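You operate a simulated robot arm through the tools that you are given. There is no shell and no other tool. Be economical: measure what you need, move in short steps, check, and stop when the job is done.

Carry out the task below with a simulated robot arm. There is one attempt and no reset: what you move stays moved.

TASK
Find the dead push switch in the tester and put it in the red tray.
Fine: power on, click both switches once each: the dead one's lamp shows red; power off before it comes out; the good one stays in its socket.

It is judged by the outcome, as a careful person would: the job done as asked, and still so three seconds after it is handed in. It fails if anything else is knocked over, pushed out of place, dropped, spilled or broken.

THE ROBOT
A 6-joint arm with a two-finger parallel gripper, fixed in place. Base frame: the origin is at the foot of the arm, x ahead of it, y to its left, z up; the work surface is at about z = 800. Lengths are in mm, angles in degrees, forces in N, time in s.
With the tool pointing down near the work surface it reaches from about 240 to 640 mm from the base axis. Its first joint turns from -66.0 to 66.0 degrees. Payload 2.7 kg.
Tool frame: the origin (TCP) lies between the finger pads and is the grasp point; the fingertips stand 23 mm ahead of it; z points along the fingers, y is the line along which they close. The gripper opens to 94 mm. The fingers are 38 mm wide and 10 mm thick; the gripper's body (54 by 96 mm) begins 39 mm behind the TCP.
Orientation is that of the tool frame in the base frame, as a unit quaternion [x, y, z, w]. With the fingers straight down and closing along the base's y, the tool's x points along the base's -x, its y along +y and its z along -z.

THE INTERFACE
- The arm moves only by the tool apply_moves. Its argument "rows" is a list of rows, each a list of 6 numbers: the shift along the tool's x, y, z in mm, then the turn, a rotation vector about the tool's x, y, z in degrees. In form: [[dx, dy, dz, wx, wy, wz], ...]. A call has 1 to 10 rows; each row shifts and turns the commanded pose from where the row before left it, along the tool's axes as they then stand. "grip" is the finger opening in mm, from 0 to 94, set as the call begins (left out, the last holds). A row lasts 0.2 s, in which the tool goes at most 50 mm and 8.6 degrees; a call with a longer step from one row to the next is refused whole, and so is a gripper value outside its range. A pose out of reach is approached as far as the arm can. The call stops where the force on the tool passes 40 N (or 10 N more than at its start, if that is more) or the arm is blocked; 0.2 s more then pass. The fingers move at their own pace (about 45 mm/s each) and stop on an object; they squeeze with about 36 N. The grip force told is the motor's: it shows also when the fingers shut on nothing. Time passes only in rows, and 0.2 s behind the last, so rows that do not move let the fingers close. It gives the time, the measured TCP pose, the force on the tool (base axes), the opening and the grip force at its end, in the units of the frame above (readings bear some noise).
- Cameras (640 x 400 px; columns grow to the right, rows downward): "scene" is fixed at [79.8, -431.9, 1407]; the picture's right is [0.75, -0.66, 0.00], its down [-0.35, -0.40, -0.85] and it looks along [0.56, 0.64, -0.53] (base axes); focal length 361 px, centre (320, 200). "wrist" rides on the gripper at [-39, 0, -44] in the tool frame; the picture's right is [0.00, -1.00, 0.00], its down [0.97, 0.00, -0.24] and it looks along [0.24, 0.00, 0.97] (tool axes); focal length 218 px, centre (320, 200).
- capture(camera): a new picture of that camera. No time passes.
- pixel_to_xyz(camera, pixels): for up to 12 pixels [column, row] of the newest picture of that camera ("zoom" is the newest enlarged one), the place [x, y, z] in the base frame of the surface seen there, good to about 2 mm. No time passes.
- close_up(camera, box): a new picture of the part [left, top, right, bottom] of that camera's present view, enlarged. No time passes.
- hand_in(): hands the job in; it is judged then, once.

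Work in short steps. Measure before you move; look again where a grasp or a placing could have gone wrong, and mend it. You have 80 turns and 38 pictures in all, those below and enlarged ones among them. Open the gripper and draw the arm clear of the work before you hand the job in, unless the task says otherwise; then end with one line.

The tools are called after "Request:" as name(argument=value, ...) on one line, values as JSON. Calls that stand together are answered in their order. apply_moves: Moves the arm, as the interface text tells. Its arguments: {"type":"object","properties":{"rows":{"type":"array"},"grip":{"type":"number"}},"required":["rows"]} The other tools are called the same way: capture (camera) takes a picture; pixel_to_xyz (camera, pixels) gives the place of the surface under pixels of a picture; close_up (camera, box) takes an enlarged picture of a part of a camera's view; hand_in () hands the job in.

At the start:

```text
time: 0.0
tool_pos: [405.3, 185.3, 1054.8]
orientation: [0.0, 1.0, 0.001, 0.001]
contact_force: [-0.3, -0.1, -0.2]
opening: 93.9
grasp_force: 0.0
```

scene: 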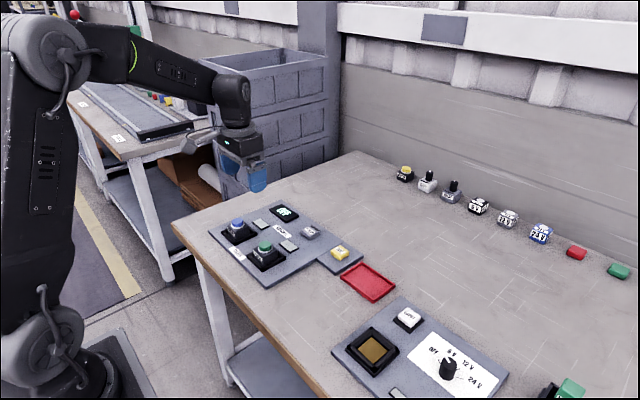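
wrist: 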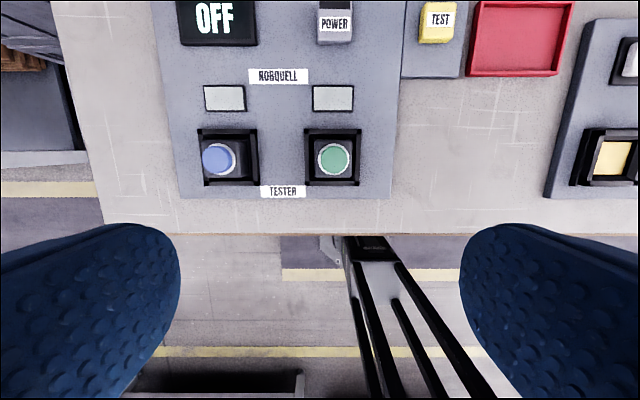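

The tester shows OFF at (212,18), POWER (335,20), TEST (438,20), blue switch (217,158) and green switch (333,158). I'll enlarge and measure.

Request:
close_up(camera="scene", box=[200, 190, 400, 315])

Request:
pixel_to_xyz(camera="wrist", pixels=[[217, 158], [333, 158], [335, 10], [335, 35], [438, 20], [223, 98], [520, 40], [290, 150], [252, 140], [311, 140], [356, 140], [212, 18]])

```text
3.20 times, centred on (300, 252) of scene
```

zoom: 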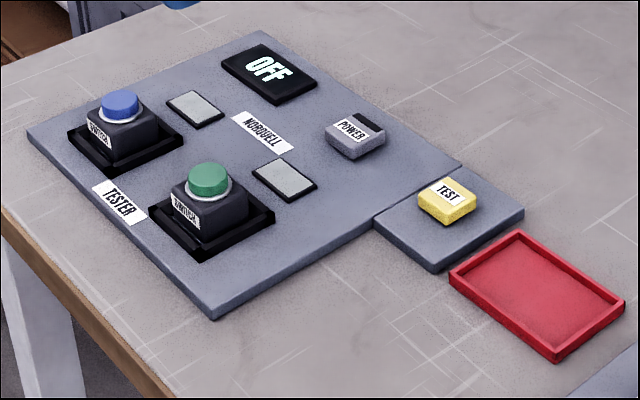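

```text
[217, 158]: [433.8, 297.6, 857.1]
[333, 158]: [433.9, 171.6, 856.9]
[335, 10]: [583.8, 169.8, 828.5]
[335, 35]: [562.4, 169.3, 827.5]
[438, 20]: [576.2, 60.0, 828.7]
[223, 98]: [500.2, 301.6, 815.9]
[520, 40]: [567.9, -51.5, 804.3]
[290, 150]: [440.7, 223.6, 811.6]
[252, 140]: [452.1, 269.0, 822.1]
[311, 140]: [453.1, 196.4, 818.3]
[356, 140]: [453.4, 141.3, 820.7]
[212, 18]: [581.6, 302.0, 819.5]
```

Power key at about (573,170,828). I close the fingers and go over it to look closely.

Request:
apply_moves(rows=[[-40, 5, 25, 0, 0, 0], [-40, 5, 25, 0, 0, 0], [-40, 5, 25, 0, 0, 0], [0, 0, 0, 0, 0, 0], [0, 0, 0, 0, 0, 0], [0, 0, 0, 0, 0, 0]], grip=0)

Request:
capture(camera="wrist")

Request:
close_up(camera="scene", box=[260, 200, 380, 275])

```text
time: 1.4
tool_pos: [526.5, 203.1, 979.1]
orientation: [0.0, 1.0, 0.001, 0.001]
contact_force: [0.6, 0.1, 0.3]
opening: 0.0
grasp_force: 33.9
```

```text
34 pictures are left
```

wrist: 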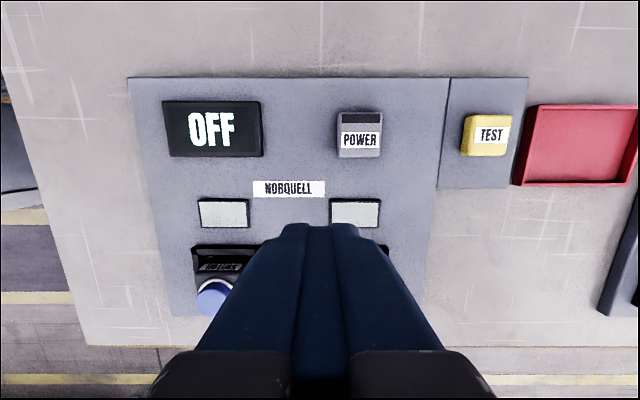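

```text
5.33 times, centred on (320, 238) of scene
```

zoom: 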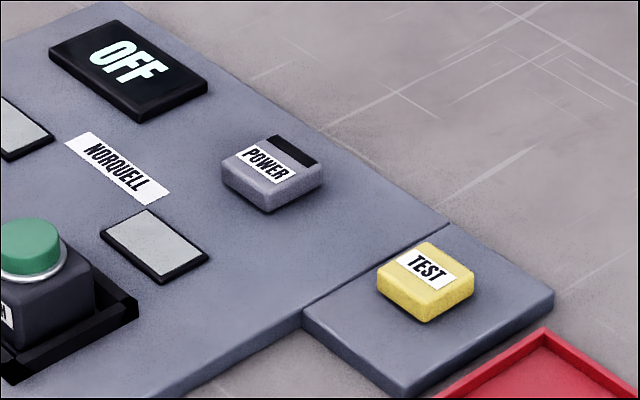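

POWER is a push key at (360,133) in the wrist view. I'll measure it and its edges, plus the distances to the sides.

Request:
pixel_to_xyz(camera="wrist", pixels=[[360, 135], [360, 150], [360, 117], [341, 135], [379, 135], [485, 135], [355, 213], [223, 213]])

```text
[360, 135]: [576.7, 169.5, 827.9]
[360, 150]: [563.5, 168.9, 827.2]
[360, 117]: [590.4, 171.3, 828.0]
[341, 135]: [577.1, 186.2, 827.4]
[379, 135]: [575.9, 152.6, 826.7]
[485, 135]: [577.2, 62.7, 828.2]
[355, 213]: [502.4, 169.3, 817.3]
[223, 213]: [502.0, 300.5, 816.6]
```

Moving over POWER (576,169.5), tips ~15 mm above the key.

Request:
apply_moves(rows=[[-25, -17, 0, 0, 0, 0], [-24, -16.6, 0, 0, 0, 0], [0, 0, 40, 0, 0, 0], [0, 0, 40, 0, 0, 0], [0, 0, 27, 0, 0, 0], [0, 0, 0, 0, 0, 0]])

```text
time: 2.8
tool_pos: [574.3, 167.0, 873.4]
orientation: [0.0, 1.0, 0.0, 0.002]
contact_force: [0.4, 0.3, 0.0]
opening: 0.0
grasp_force: 35.8
```

Pressing POWER gradually down to about TCP z 847.

Request:
apply_moves(rows=[[-1, 2, 10, 0, 0, 0], [0, 0, 10, 0, 0, 0], [0, 0, 2, 0, 0, 0], [0, 0, 2, 0, 0, 0], [0, 0, 2, 0, 0, 0], [0, 0, 0, 0, 0, 0]])

Request:
close_up(camera="scene", box=[200, 190, 400, 315])

```text
time: 4.2
tool_pos: [574.8, 168.6, 846.5]
orientation: [0.001, 1.0, 0.0, 0.002]
contact_force: [0.5, 1.4, 1.4]
opening: 0.1
grasp_force: 36.7
```

```text
3.20 times, centred on (300, 252) of scene
```

zoom: 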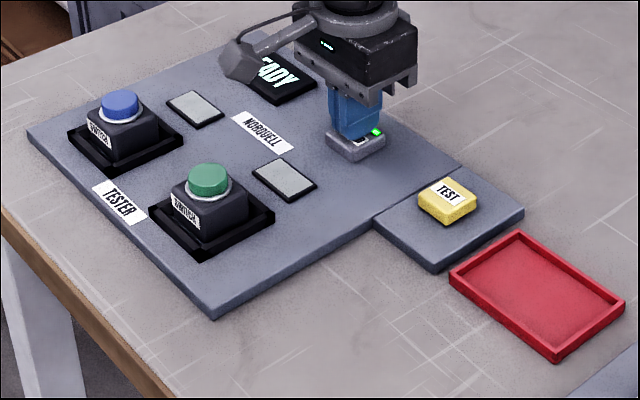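

It reads READY with a green light. Lifting straight up and going above the green button at (434,171.6,857).

Request:
apply_moves(rows=[[0, 0, -30, 0, 0, 0], [0, 0, -30, 0, 0, 0], [47, 1, 0, 0, 0, 0], [47, 1, 0, 0, 0, 0], [47, 1, 0, 0, 0, 0], [0, 0, 0, 0, 0, 0]])

Request:
capture(camera="scene")

```text
time: 5.6
tool_pos: [433.8, 174.0, 904.9]
orientation: [0.001, 1.0, 0.001, 0.001]
contact_force: [-1.0, 0.2, -0.5]
opening: 0.0
grasp_force: 36.2
```

```text
31 pictures are left
```

scene: 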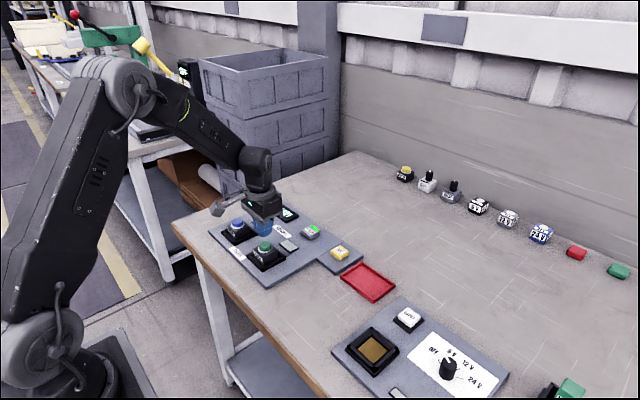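

Power stays on. Pressing the green button: contact expected at TCP z ≈ 880.

Request:
apply_moves(rows=[[0, -1, 15, 0, 0, 0], [0, -1, 9, 0, 0, 0], [0, 0, 2, 0, 0, 0], [0, 0, 2, 0, 0, 0], [0, 0, 1, 0, 0, 0], [0, 0, 0, 0, 0, 0]])

Request:
close_up(camera="scene", box=[200, 190, 400, 315])

```text
time: 7.0
tool_pos: [435.2, 169.4, 877.5]
orientation: [0.0, 1.0, 0.001, 0.002]
contact_force: [-0.9, 0.9, 1.5]
opening: 0.2
grasp_force: 36.2
```

```text
3.20 times, centred on (300, 252) of scene
```

zoom: 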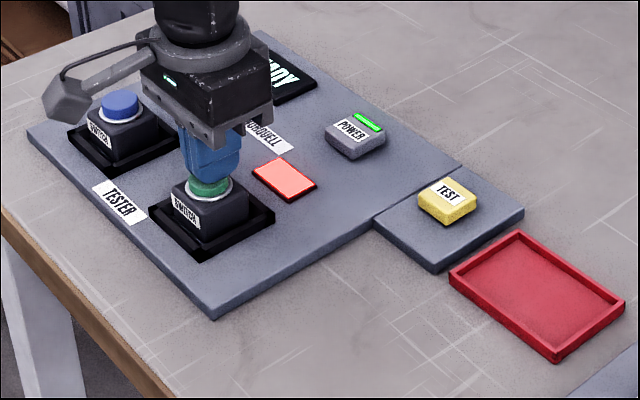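

Green's lamp lights red: green is dead. The blue one must be clicked as well; lifting and moving to (434,297.6).

Request:
apply_moves(rows=[[0, 0, -30, 0, 0, 0], [0, 43, 0, 0, 0, 0], [0, 43, 0, 0, 0, 0], [1, 42, 0, 0, 0, 0], [0, 0, 0, 0, 0, 0]])

Request:
close_up(camera="scene", box=[200, 190, 400, 315])

```text
time: 8.2
tool_pos: [436.1, 299.5, 907.1]
orientation: [0.0, 1.0, 0.001, 0.001]
contact_force: [-0.3, 0.0, -0.2]
opening: 0.1
grasp_force: 36.1
```

```text
3.20 times, centred on (300, 252) of scene
```

zoom: 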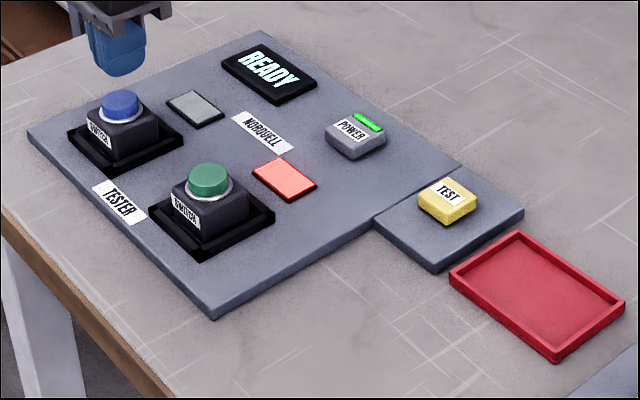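

Lamp stays red for green. Pressing blue the same way.

Request:
apply_moves(rows=[[1, -1, 15, 0, 0, 0], [1, -1, 10, 0, 0, 0], [0, 0, 2, 0, 0, 0], [0, 0, 2, 0, 0, 0], [0, 0, 1, 0, 0, 0], [0, 0, 0, 0, 0, 0]])

Request:
close_up(camera="scene", box=[200, 190, 400, 315])

```text
time: 9.6
tool_pos: [431.5, 297.5, 878.1]
orientation: [-0.001, 1.0, 0.001, 0.001]
contact_force: [0.6, -0.4, 1.3]
opening: 0.0
grasp_force: 35.9
```

```text
3.20 times, centred on (300, 252) of scene
```

zoom: 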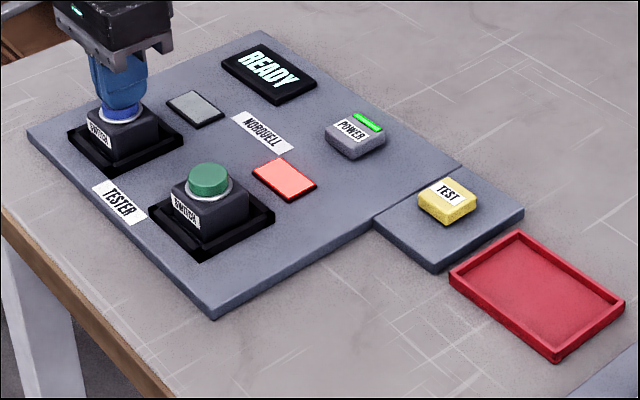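

The blue lamp isn't lit yet; the press may be just short. I continue down 1 mm without lifting and look.

Request:
apply_moves(rows=[[0, 0, 1, 0, 0, 0], [0, 0, 0, 0, 0, 0]])

Request:
close_up(camera="scene", box=[200, 190, 400, 315])

```text
time: 10.2
tool_pos: [431.5, 296.4, 876.3]
orientation: [0.0, 1.0, 0.001, 0.001]
contact_force: [0.8, 0.9, 2.0]
opening: 0.0
grasp_force: 36.1
```

```text
3.20 times, centred on (300, 252) of scene
```

zoom: 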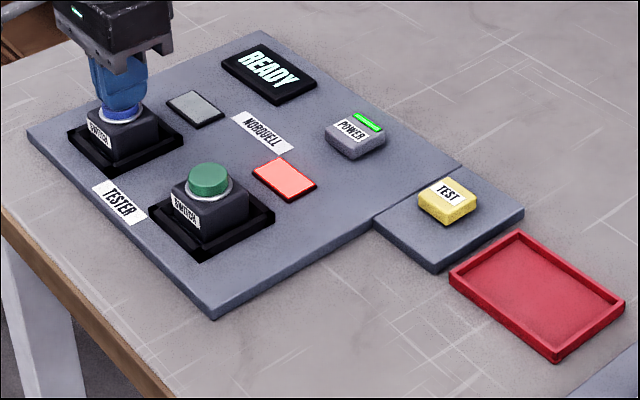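

Still unlit; going down another 1.5 mm.

Request:
apply_moves(rows=[[0, 0, 1.5, 0, 0, 0], [0, 0, 0, 0, 0, 0]])

Request:
close_up(camera="scene", box=[200, 190, 400, 315])

```text
time: 10.8
tool_pos: [431.6, 296.2, 875.1]
orientation: [-0.001, 1.0, 0.001, 0.001]
contact_force: [1.0, 0.8, 2.4]
opening: 0.0
grasp_force: 36.2
```

```text
3.20 times, centred on (300, 252) of scene
```

zoom: 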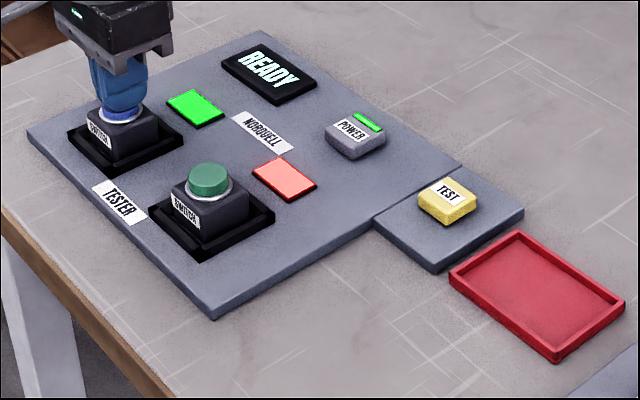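

Blue lights green: good. Lifting and returning to POWER at (575,169.5) to switch off.

Request:
apply_moves(rows=[[0, 0, -32, 0, 0, 0], [-28, -26, 0, 0, 0, 0], [-29, -26, 0, 0, 0, 0], [-29, -25, 0, 0, 0, 0], [-29, -25, 0, 0, 0, 0], [-29, -25, 0, 0, 0, 0], [0, 0, 35, 0, 0, 0], [0, 0, 0, 0, 0, 0]])

```text
time: 12.6
tool_pos: [576.4, 166.8, 870.9]
orientation: [0.0, 1.0, 0.002, 0.002]
contact_force: [0.7, 0.4, 0.5]
opening: 0.0
grasp_force: 35.8
```

Pressing POWER to z ≈ 846.5 as before, then lifting.

Request:
apply_moves(rows=[[1, 2, 10, 0, 0, 0], [0, 0, 8, 0, 0, 0], [0, 0, 2, 0, 0, 0], [0, 0, 2, 0, 0, 0], [0, 0, 2, 0, 0, 0], [0, 0, 0, 0, 0, 0]])

Request:
close_up(camera="scene", box=[200, 190, 400, 315])

```text
time: 14.0
tool_pos: [576.1, 169.5, 848.9]
orientation: [0.0, 1.0, 0.001, 0.002]
contact_force: [-0.8, -0.6, 1.6]
opening: 0.0
grasp_force: 35.8
```

```text
3.20 times, centred on (300, 252) of scene
```

zoom: 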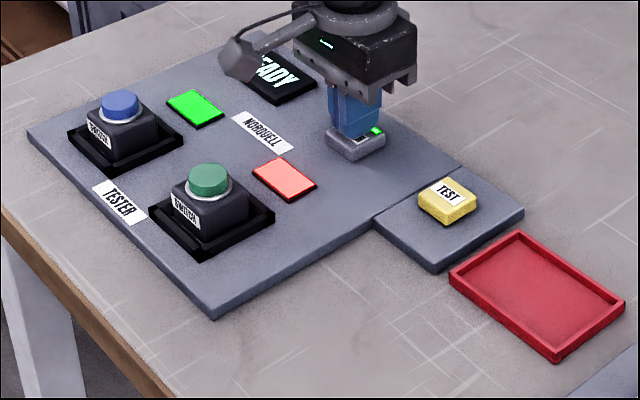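

Still on and at z 848.9; pressing about 2 mm further.

Request:
apply_moves(rows=[[0, 0, 1, 0, 0, 0], [0, 0, 1.5, 0, 0, 0], [0, 0, 0, 0, 0, 0]])

Request:
close_up(camera="scene", box=[200, 190, 400, 315])

```text
time: 14.8
tool_pos: [575.4, 171.1, 846.4]
orientation: [0.0, 1.0, 0.001, 0.001]
contact_force: [1.9, -1.5, 2.4]
opening: 0.0
grasp_force: 35.6
```

```text
3.20 times, centred on (300, 252) of scene
```

zoom: 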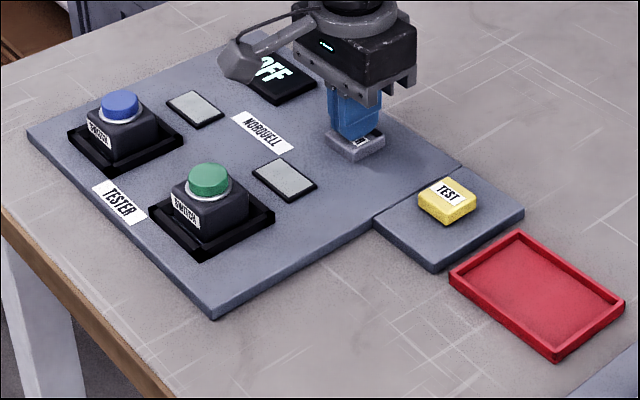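

Power is OFF, lamps dark. Lifting, and going above the green switch with open fingers to look.

Request:
apply_moves(rows=[[0, 0, -45, 0, 0, 0], [0, 0, -45, 0, 0, 0], [47, 0, 0, 0, 0, 0], [47, 0, 0, 0, 0, 0], [47, 0, 0, 0, 0, 0], [0, 0, 0, 0, 0, 0], [0, 0, 0, 0, 0, 0]], grip=0)

Request:
apply_moves(rows=[[0, 0, 0, 0, 0, 0], [0, 0, 0, 0, 0, 0], [0, 0, 0, 0, 0, 0], [0, 0, 0, 0, 0, 0], [0, 0, 0, 0, 0, 0]], grip=75)

Request:
capture(camera="wrist")

Request:
close_up(camera="scene", box=[220, 220, 340, 295])

```text
time: 16.4
tool_pos: [432.4, 171.6, 936.9]
orientation: [0.0, 1.0, 0.0, 0.002]
contact_force: [1.0, -0.4, 0.1]
opening: 0.0
grasp_force: 36.2
```

```text
time: 17.6
tool_pos: [432.1, 171.5, 936.9]
orientation: [0.0, 1.0, 0.0, 0.001]
contact_force: [-0.5, 0.3, -0.7]
opening: 74.6
grasp_force: 0.0
```

```text
23 pictures are left
```

wrist: 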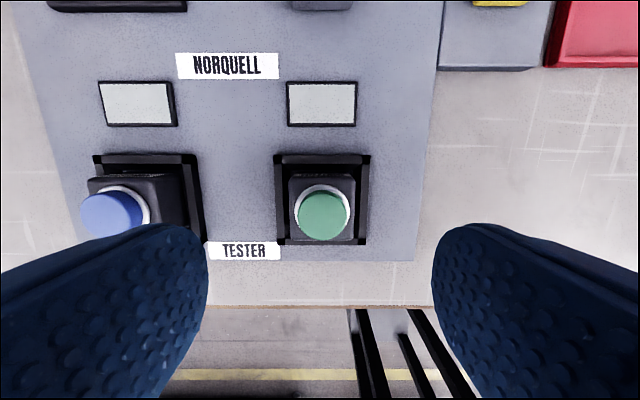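

```text
5.33 times, centred on (280, 258) of scene
```

zoom: 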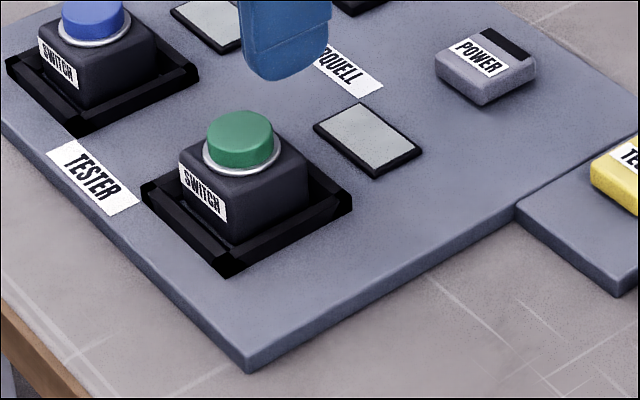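

Request:
pixel_to_xyz(camera="wrist", pixels=[[322, 216], [294, 182], [350, 182], [322, 180], [282, 200], [364, 200], [322, 157], [293, 230], [352, 230], [322, 168]])

Request:
pixel_to_xyz(camera="zoom", pixels=[[240, 140], [230, 190], [205, 190], [270, 195], [230, 235], [180, 220], [290, 240], [290, 155], [232, 205], [305, 175]])

```text
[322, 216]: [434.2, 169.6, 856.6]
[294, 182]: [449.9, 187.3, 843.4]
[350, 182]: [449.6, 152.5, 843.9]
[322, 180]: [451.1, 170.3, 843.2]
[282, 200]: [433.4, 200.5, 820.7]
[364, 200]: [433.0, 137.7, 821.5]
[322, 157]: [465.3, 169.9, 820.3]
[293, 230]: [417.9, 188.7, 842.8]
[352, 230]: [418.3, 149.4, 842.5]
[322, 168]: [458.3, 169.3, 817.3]
```

```text
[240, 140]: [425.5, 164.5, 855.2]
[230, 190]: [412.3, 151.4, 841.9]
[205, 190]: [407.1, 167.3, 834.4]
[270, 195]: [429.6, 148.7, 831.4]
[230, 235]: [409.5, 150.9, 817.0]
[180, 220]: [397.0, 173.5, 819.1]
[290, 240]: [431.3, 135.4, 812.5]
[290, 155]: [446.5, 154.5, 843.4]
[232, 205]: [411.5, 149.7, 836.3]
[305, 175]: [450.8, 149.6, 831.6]
```

Body spans y≈149–190, top z≈843.5, socket rim top z≈821. I descend to TCP z≈848 (tips above the rim), centred at (433,169.8).

Request:
apply_moves(rows=[[0, -1.7, 30, 0, 0, 0], [0, 0, 30, 0, 0, 0], [0, 0, 20, 0, 0, 0], [0, 0, 9, 0, 0, 0], [0, 0, 0, 0, 0, 0]])

```text
time: 18.8
tool_pos: [434.5, 170.0, 848.6]
orientation: [0.0, 1.0, 0.001, 0.001]
contact_force: [0.1, 0.0, -0.3]
opening: 75.1
grasp_force: 0.1
```

Closing on the body.

Request:
apply_moves(rows=[[0, 0, 0, 0, 0, 0], [0, 0, 0, 0, 0, 0], [0, 0, 0, 0, 0, 0], [0, 0, 0, 0, 0, 0], [0, 0, 0, 0, 0, 0]], grip=30)

Request:
close_up(camera="scene", box=[220, 220, 340, 295])

```text
time: 20.0
tool_pos: [434.1, 169.4, 848.2]
orientation: [0.0, 1.0, 0.0, 0.001]
contact_force: [-0.3, -1.2, -0.1]
opening: 43.5
grasp_force: 35.5
```

```text
5.33 times, centred on (280, 258) of scene
```

zoom: 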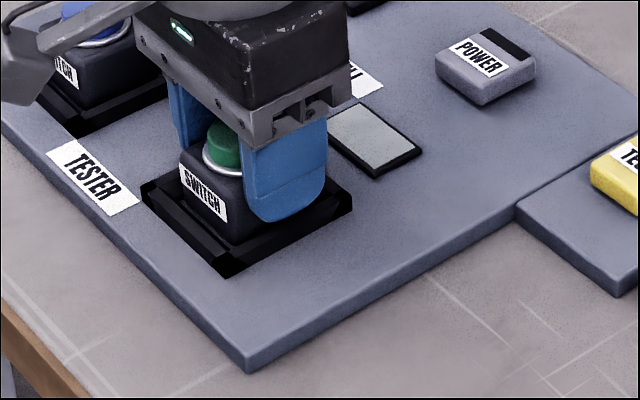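

Gripped at 43.5 mm opening. Lifting straight up, gently first.

Request:
apply_moves(rows=[[0, 0, -5, 0, 0, 0], [0, 0, -5, 0, 0, 0], [0, 0, -10, 0, 0, 0], [0, 0, -20, 0, 0, 0], [0, 0, -25, 0, 0, 0], [0, 0, -25, 0, 0, 0], [0, 0, 0, 0, 0, 0]])

Request:
capture(camera="scene")

Request:
pixel_to_xyz(camera="scene", pixels=[[368, 264], [341, 276], [375, 301], [395, 286], [362, 265], [368, 282]])

```text
time: 21.6
tool_pos: [433.0, 169.3, 938.8]
orientation: [-0.001, 1.0, 0.0, 0.0]
contact_force: [0.9, 0.6, -1.0]
opening: 43.5
grasp_force: 35.9
```

```text
20 pictures are left
```

scene: 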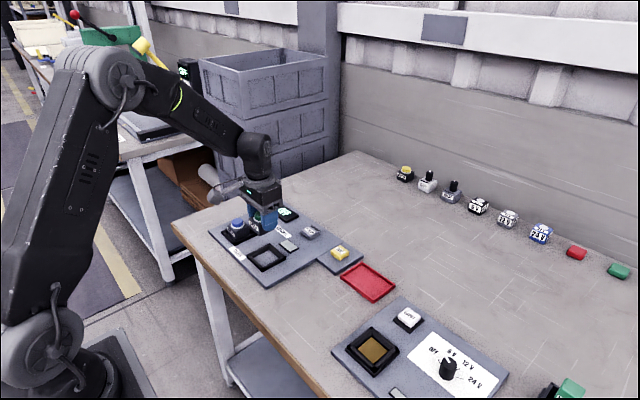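

```text
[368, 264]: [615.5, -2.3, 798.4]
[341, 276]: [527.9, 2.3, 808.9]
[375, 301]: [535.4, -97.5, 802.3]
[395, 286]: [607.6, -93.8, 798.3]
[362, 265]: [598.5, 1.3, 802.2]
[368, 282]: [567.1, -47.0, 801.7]
```

Switch is out. I measure the empty socket floor (267,257) to learn where the switch's bottom is.

Request:
close_up(camera="scene", box=[220, 195, 340, 270])

Request:
pixel_to_xyz(camera="scene", pixels=[[267, 257], [265, 254], [269, 260]])

```text
5.33 times, centred on (280, 232) of scene
```

zoom: 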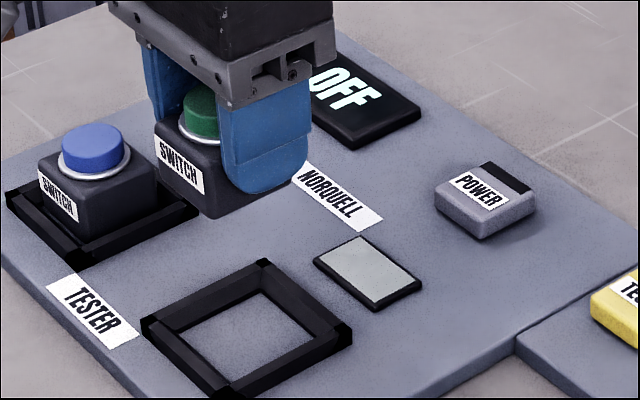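

```text
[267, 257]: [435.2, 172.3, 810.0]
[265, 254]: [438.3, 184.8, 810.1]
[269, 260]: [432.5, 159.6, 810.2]
```

Switch bottom is ~38 mm below the TCP; tray floor ~803. Carrying to above the tray centre (568,-47).

Request:
apply_moves(rows=[[-22.5, -36, 0, 0, 0, 0], [-22.5, -36, 0, 0, 0, 0], [-22.5, -36, 0, 0, 0, 0], [-22.5, -36, 0, 0, 0, 0], [-22.5, -36, 0, 0, 0, 0], [-22.5, -36, 0, 0, 0, 0], [0, 0, 25, 0, 0, 0], [0, 0, 25, 0, 0, 0], [0, 0, 0, 0, 0, 0]])

Request:
close_up(camera="scene", box=[280, 200, 440, 300])

Request:
capture(camera="wrist")

```text
time: 23.6
tool_pos: [570.2, -45.7, 890.1]
orientation: [0.0, 1.0, 0.001, 0.001]
contact_force: [-0.1, 0.4, -1.3]
opening: 43.2
grasp_force: 36.0
```

```text
4.00 times, centred on (360, 250) of scene
```

zoom: 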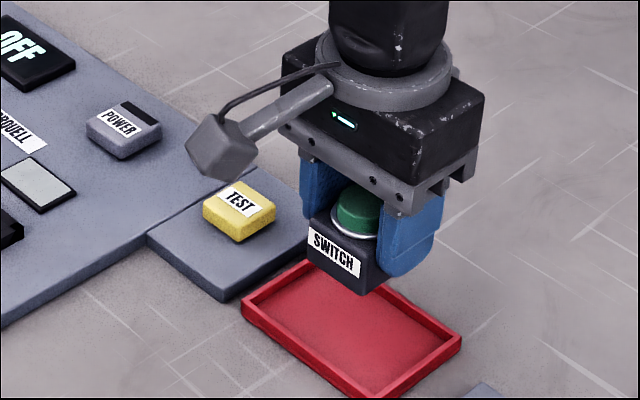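

```text
17 pictures are left
```

wrist: 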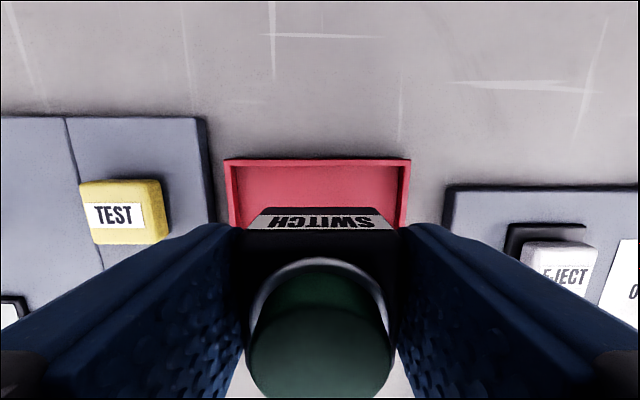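

Request:
pixel_to_xyz(camera="wrist", pixels=[[318, 161], [232, 200], [405, 200], [225, 162], [410, 162], [318, 190]])

Request:
pixel_to_xyz(camera="zoom", pixels=[[242, 305], [390, 393], [459, 340], [340, 340], [310, 343]])

```text
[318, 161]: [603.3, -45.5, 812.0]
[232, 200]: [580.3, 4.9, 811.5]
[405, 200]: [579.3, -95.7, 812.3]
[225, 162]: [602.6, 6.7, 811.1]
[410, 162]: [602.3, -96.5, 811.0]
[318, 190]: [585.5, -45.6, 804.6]
```

```text
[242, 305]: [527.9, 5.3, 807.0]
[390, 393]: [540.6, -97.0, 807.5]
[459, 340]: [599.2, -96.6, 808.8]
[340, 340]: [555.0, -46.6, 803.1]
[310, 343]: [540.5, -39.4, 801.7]
```

Tray spans x 528–604, y −97…6; centre (566,−45.5). Shifting 4 mm back and lowering to just above contact, then slowly.

Request:
apply_moves(rows=[[4, 0, 20, 0, 0, 0], [0, 0, 15, 0, 0, 0], [0, 0, 8, 0, 0, 0], [0, 0, 2, 0, 0, 0], [0, 0, 1.5, 0, 0, 0], [0, 0, 0, 0, 0, 0]])

```text
time: 25.0
tool_pos: [566.3, -46.0, 840.4]
orientation: [0.0, 1.0, 0.001, 0.002]
contact_force: [0.1, -0.3, -1.0]
opening: 43.6
grasp_force: 35.7
```

No contact yet at z 840.4; creeping down.

Request:
apply_moves(rows=[[0, 0, 0.7, 0, 0, 0], [0, 0, 0, 0, 0, 0]])

Request:
close_up(camera="scene", box=[320, 230, 420, 310])

```text
time: 25.6
tool_pos: [565.0, -46.4, 839.8]
orientation: [0.0, 1.0, 0.001, 0.002]
contact_force: [-0.4, 0.1, 1.2]
opening: 43.3
grasp_force: 35.6
```

```text
5.00 times, centred on (370, 270) of scene
```

zoom: 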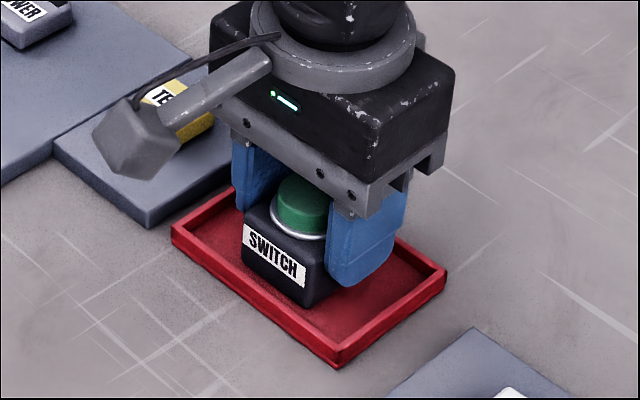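

Contact is felt (+1.2 N vs −1.0). The switch sits in the tray; opening, then rising.

Request:
apply_moves(rows=[[0, 0, 0, 0, 0, 0], [0, 0, 0, 0, 0, 0], [0, 0, 0, 0, 0, 0], [0, 0, 0, 0, 0, 0]], grip=66)

Request:
apply_moves(rows=[[0, 0, -10, 0, 0, 0], [0, 0, -30, 0, 0, 0], [0, 0, -40, 0, 0, 0], [0, 0, -40, 0, 0, 0], [40, 0, -20, 0, 0, 0], [40, 0, -20, 0, 0, 0], [40, 0, 0, 0, 0, 0], [0, 0, 0, 0, 0, 0]])

Request:
capture(camera="scene")

Request:
close_up(camera="scene", box=[200, 190, 400, 315])

```text
time: 26.6
tool_pos: [566.0, -45.3, 839.6]
orientation: [0.0, 1.0, 0.001, 0.001]
contact_force: [0.0, -0.9, 0.0]
opening: 65.9
grasp_force: 0.0
```

```text
time: 28.4
tool_pos: [447.4, -48.0, 1000.2]
orientation: [-0.001, 1.0, 0.001, 0.001]
contact_force: [0.7, 0.6, -0.3]
opening: 65.8
grasp_force: 0.1
```

```text
15 pictures are left
```

scene: 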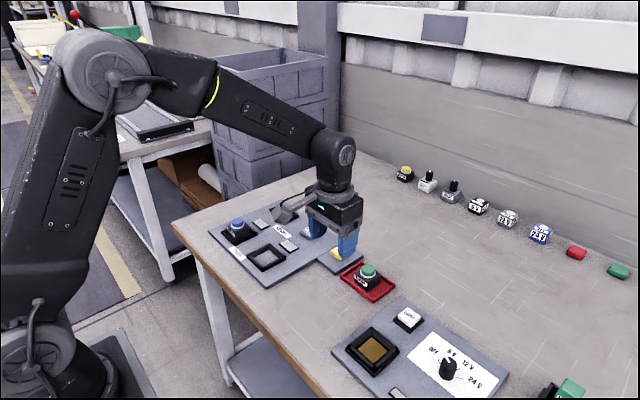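

```text
3.20 times, centred on (300, 252) of scene
```

zoom: 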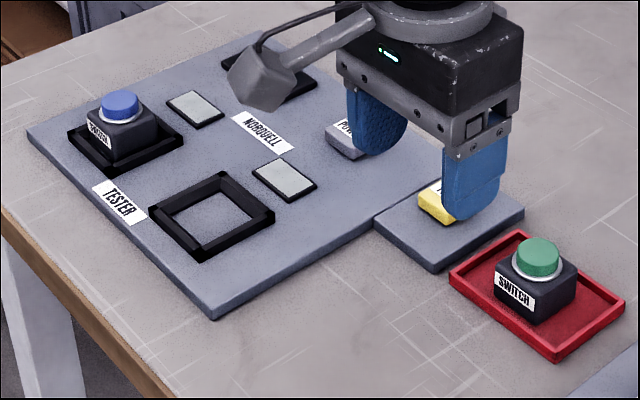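

The green switch stands in the red tray, the blue one is in its socket, and the lamps are dark. The gripper is open and clear, so I hand in.

Request:
hand_in()

```text
The job is handed in.
```

The dead switch was the green one: its lamp showed red, and blue's showed green. I switched the power off and put the green switch in the red tray; the blue one stays in its socket.
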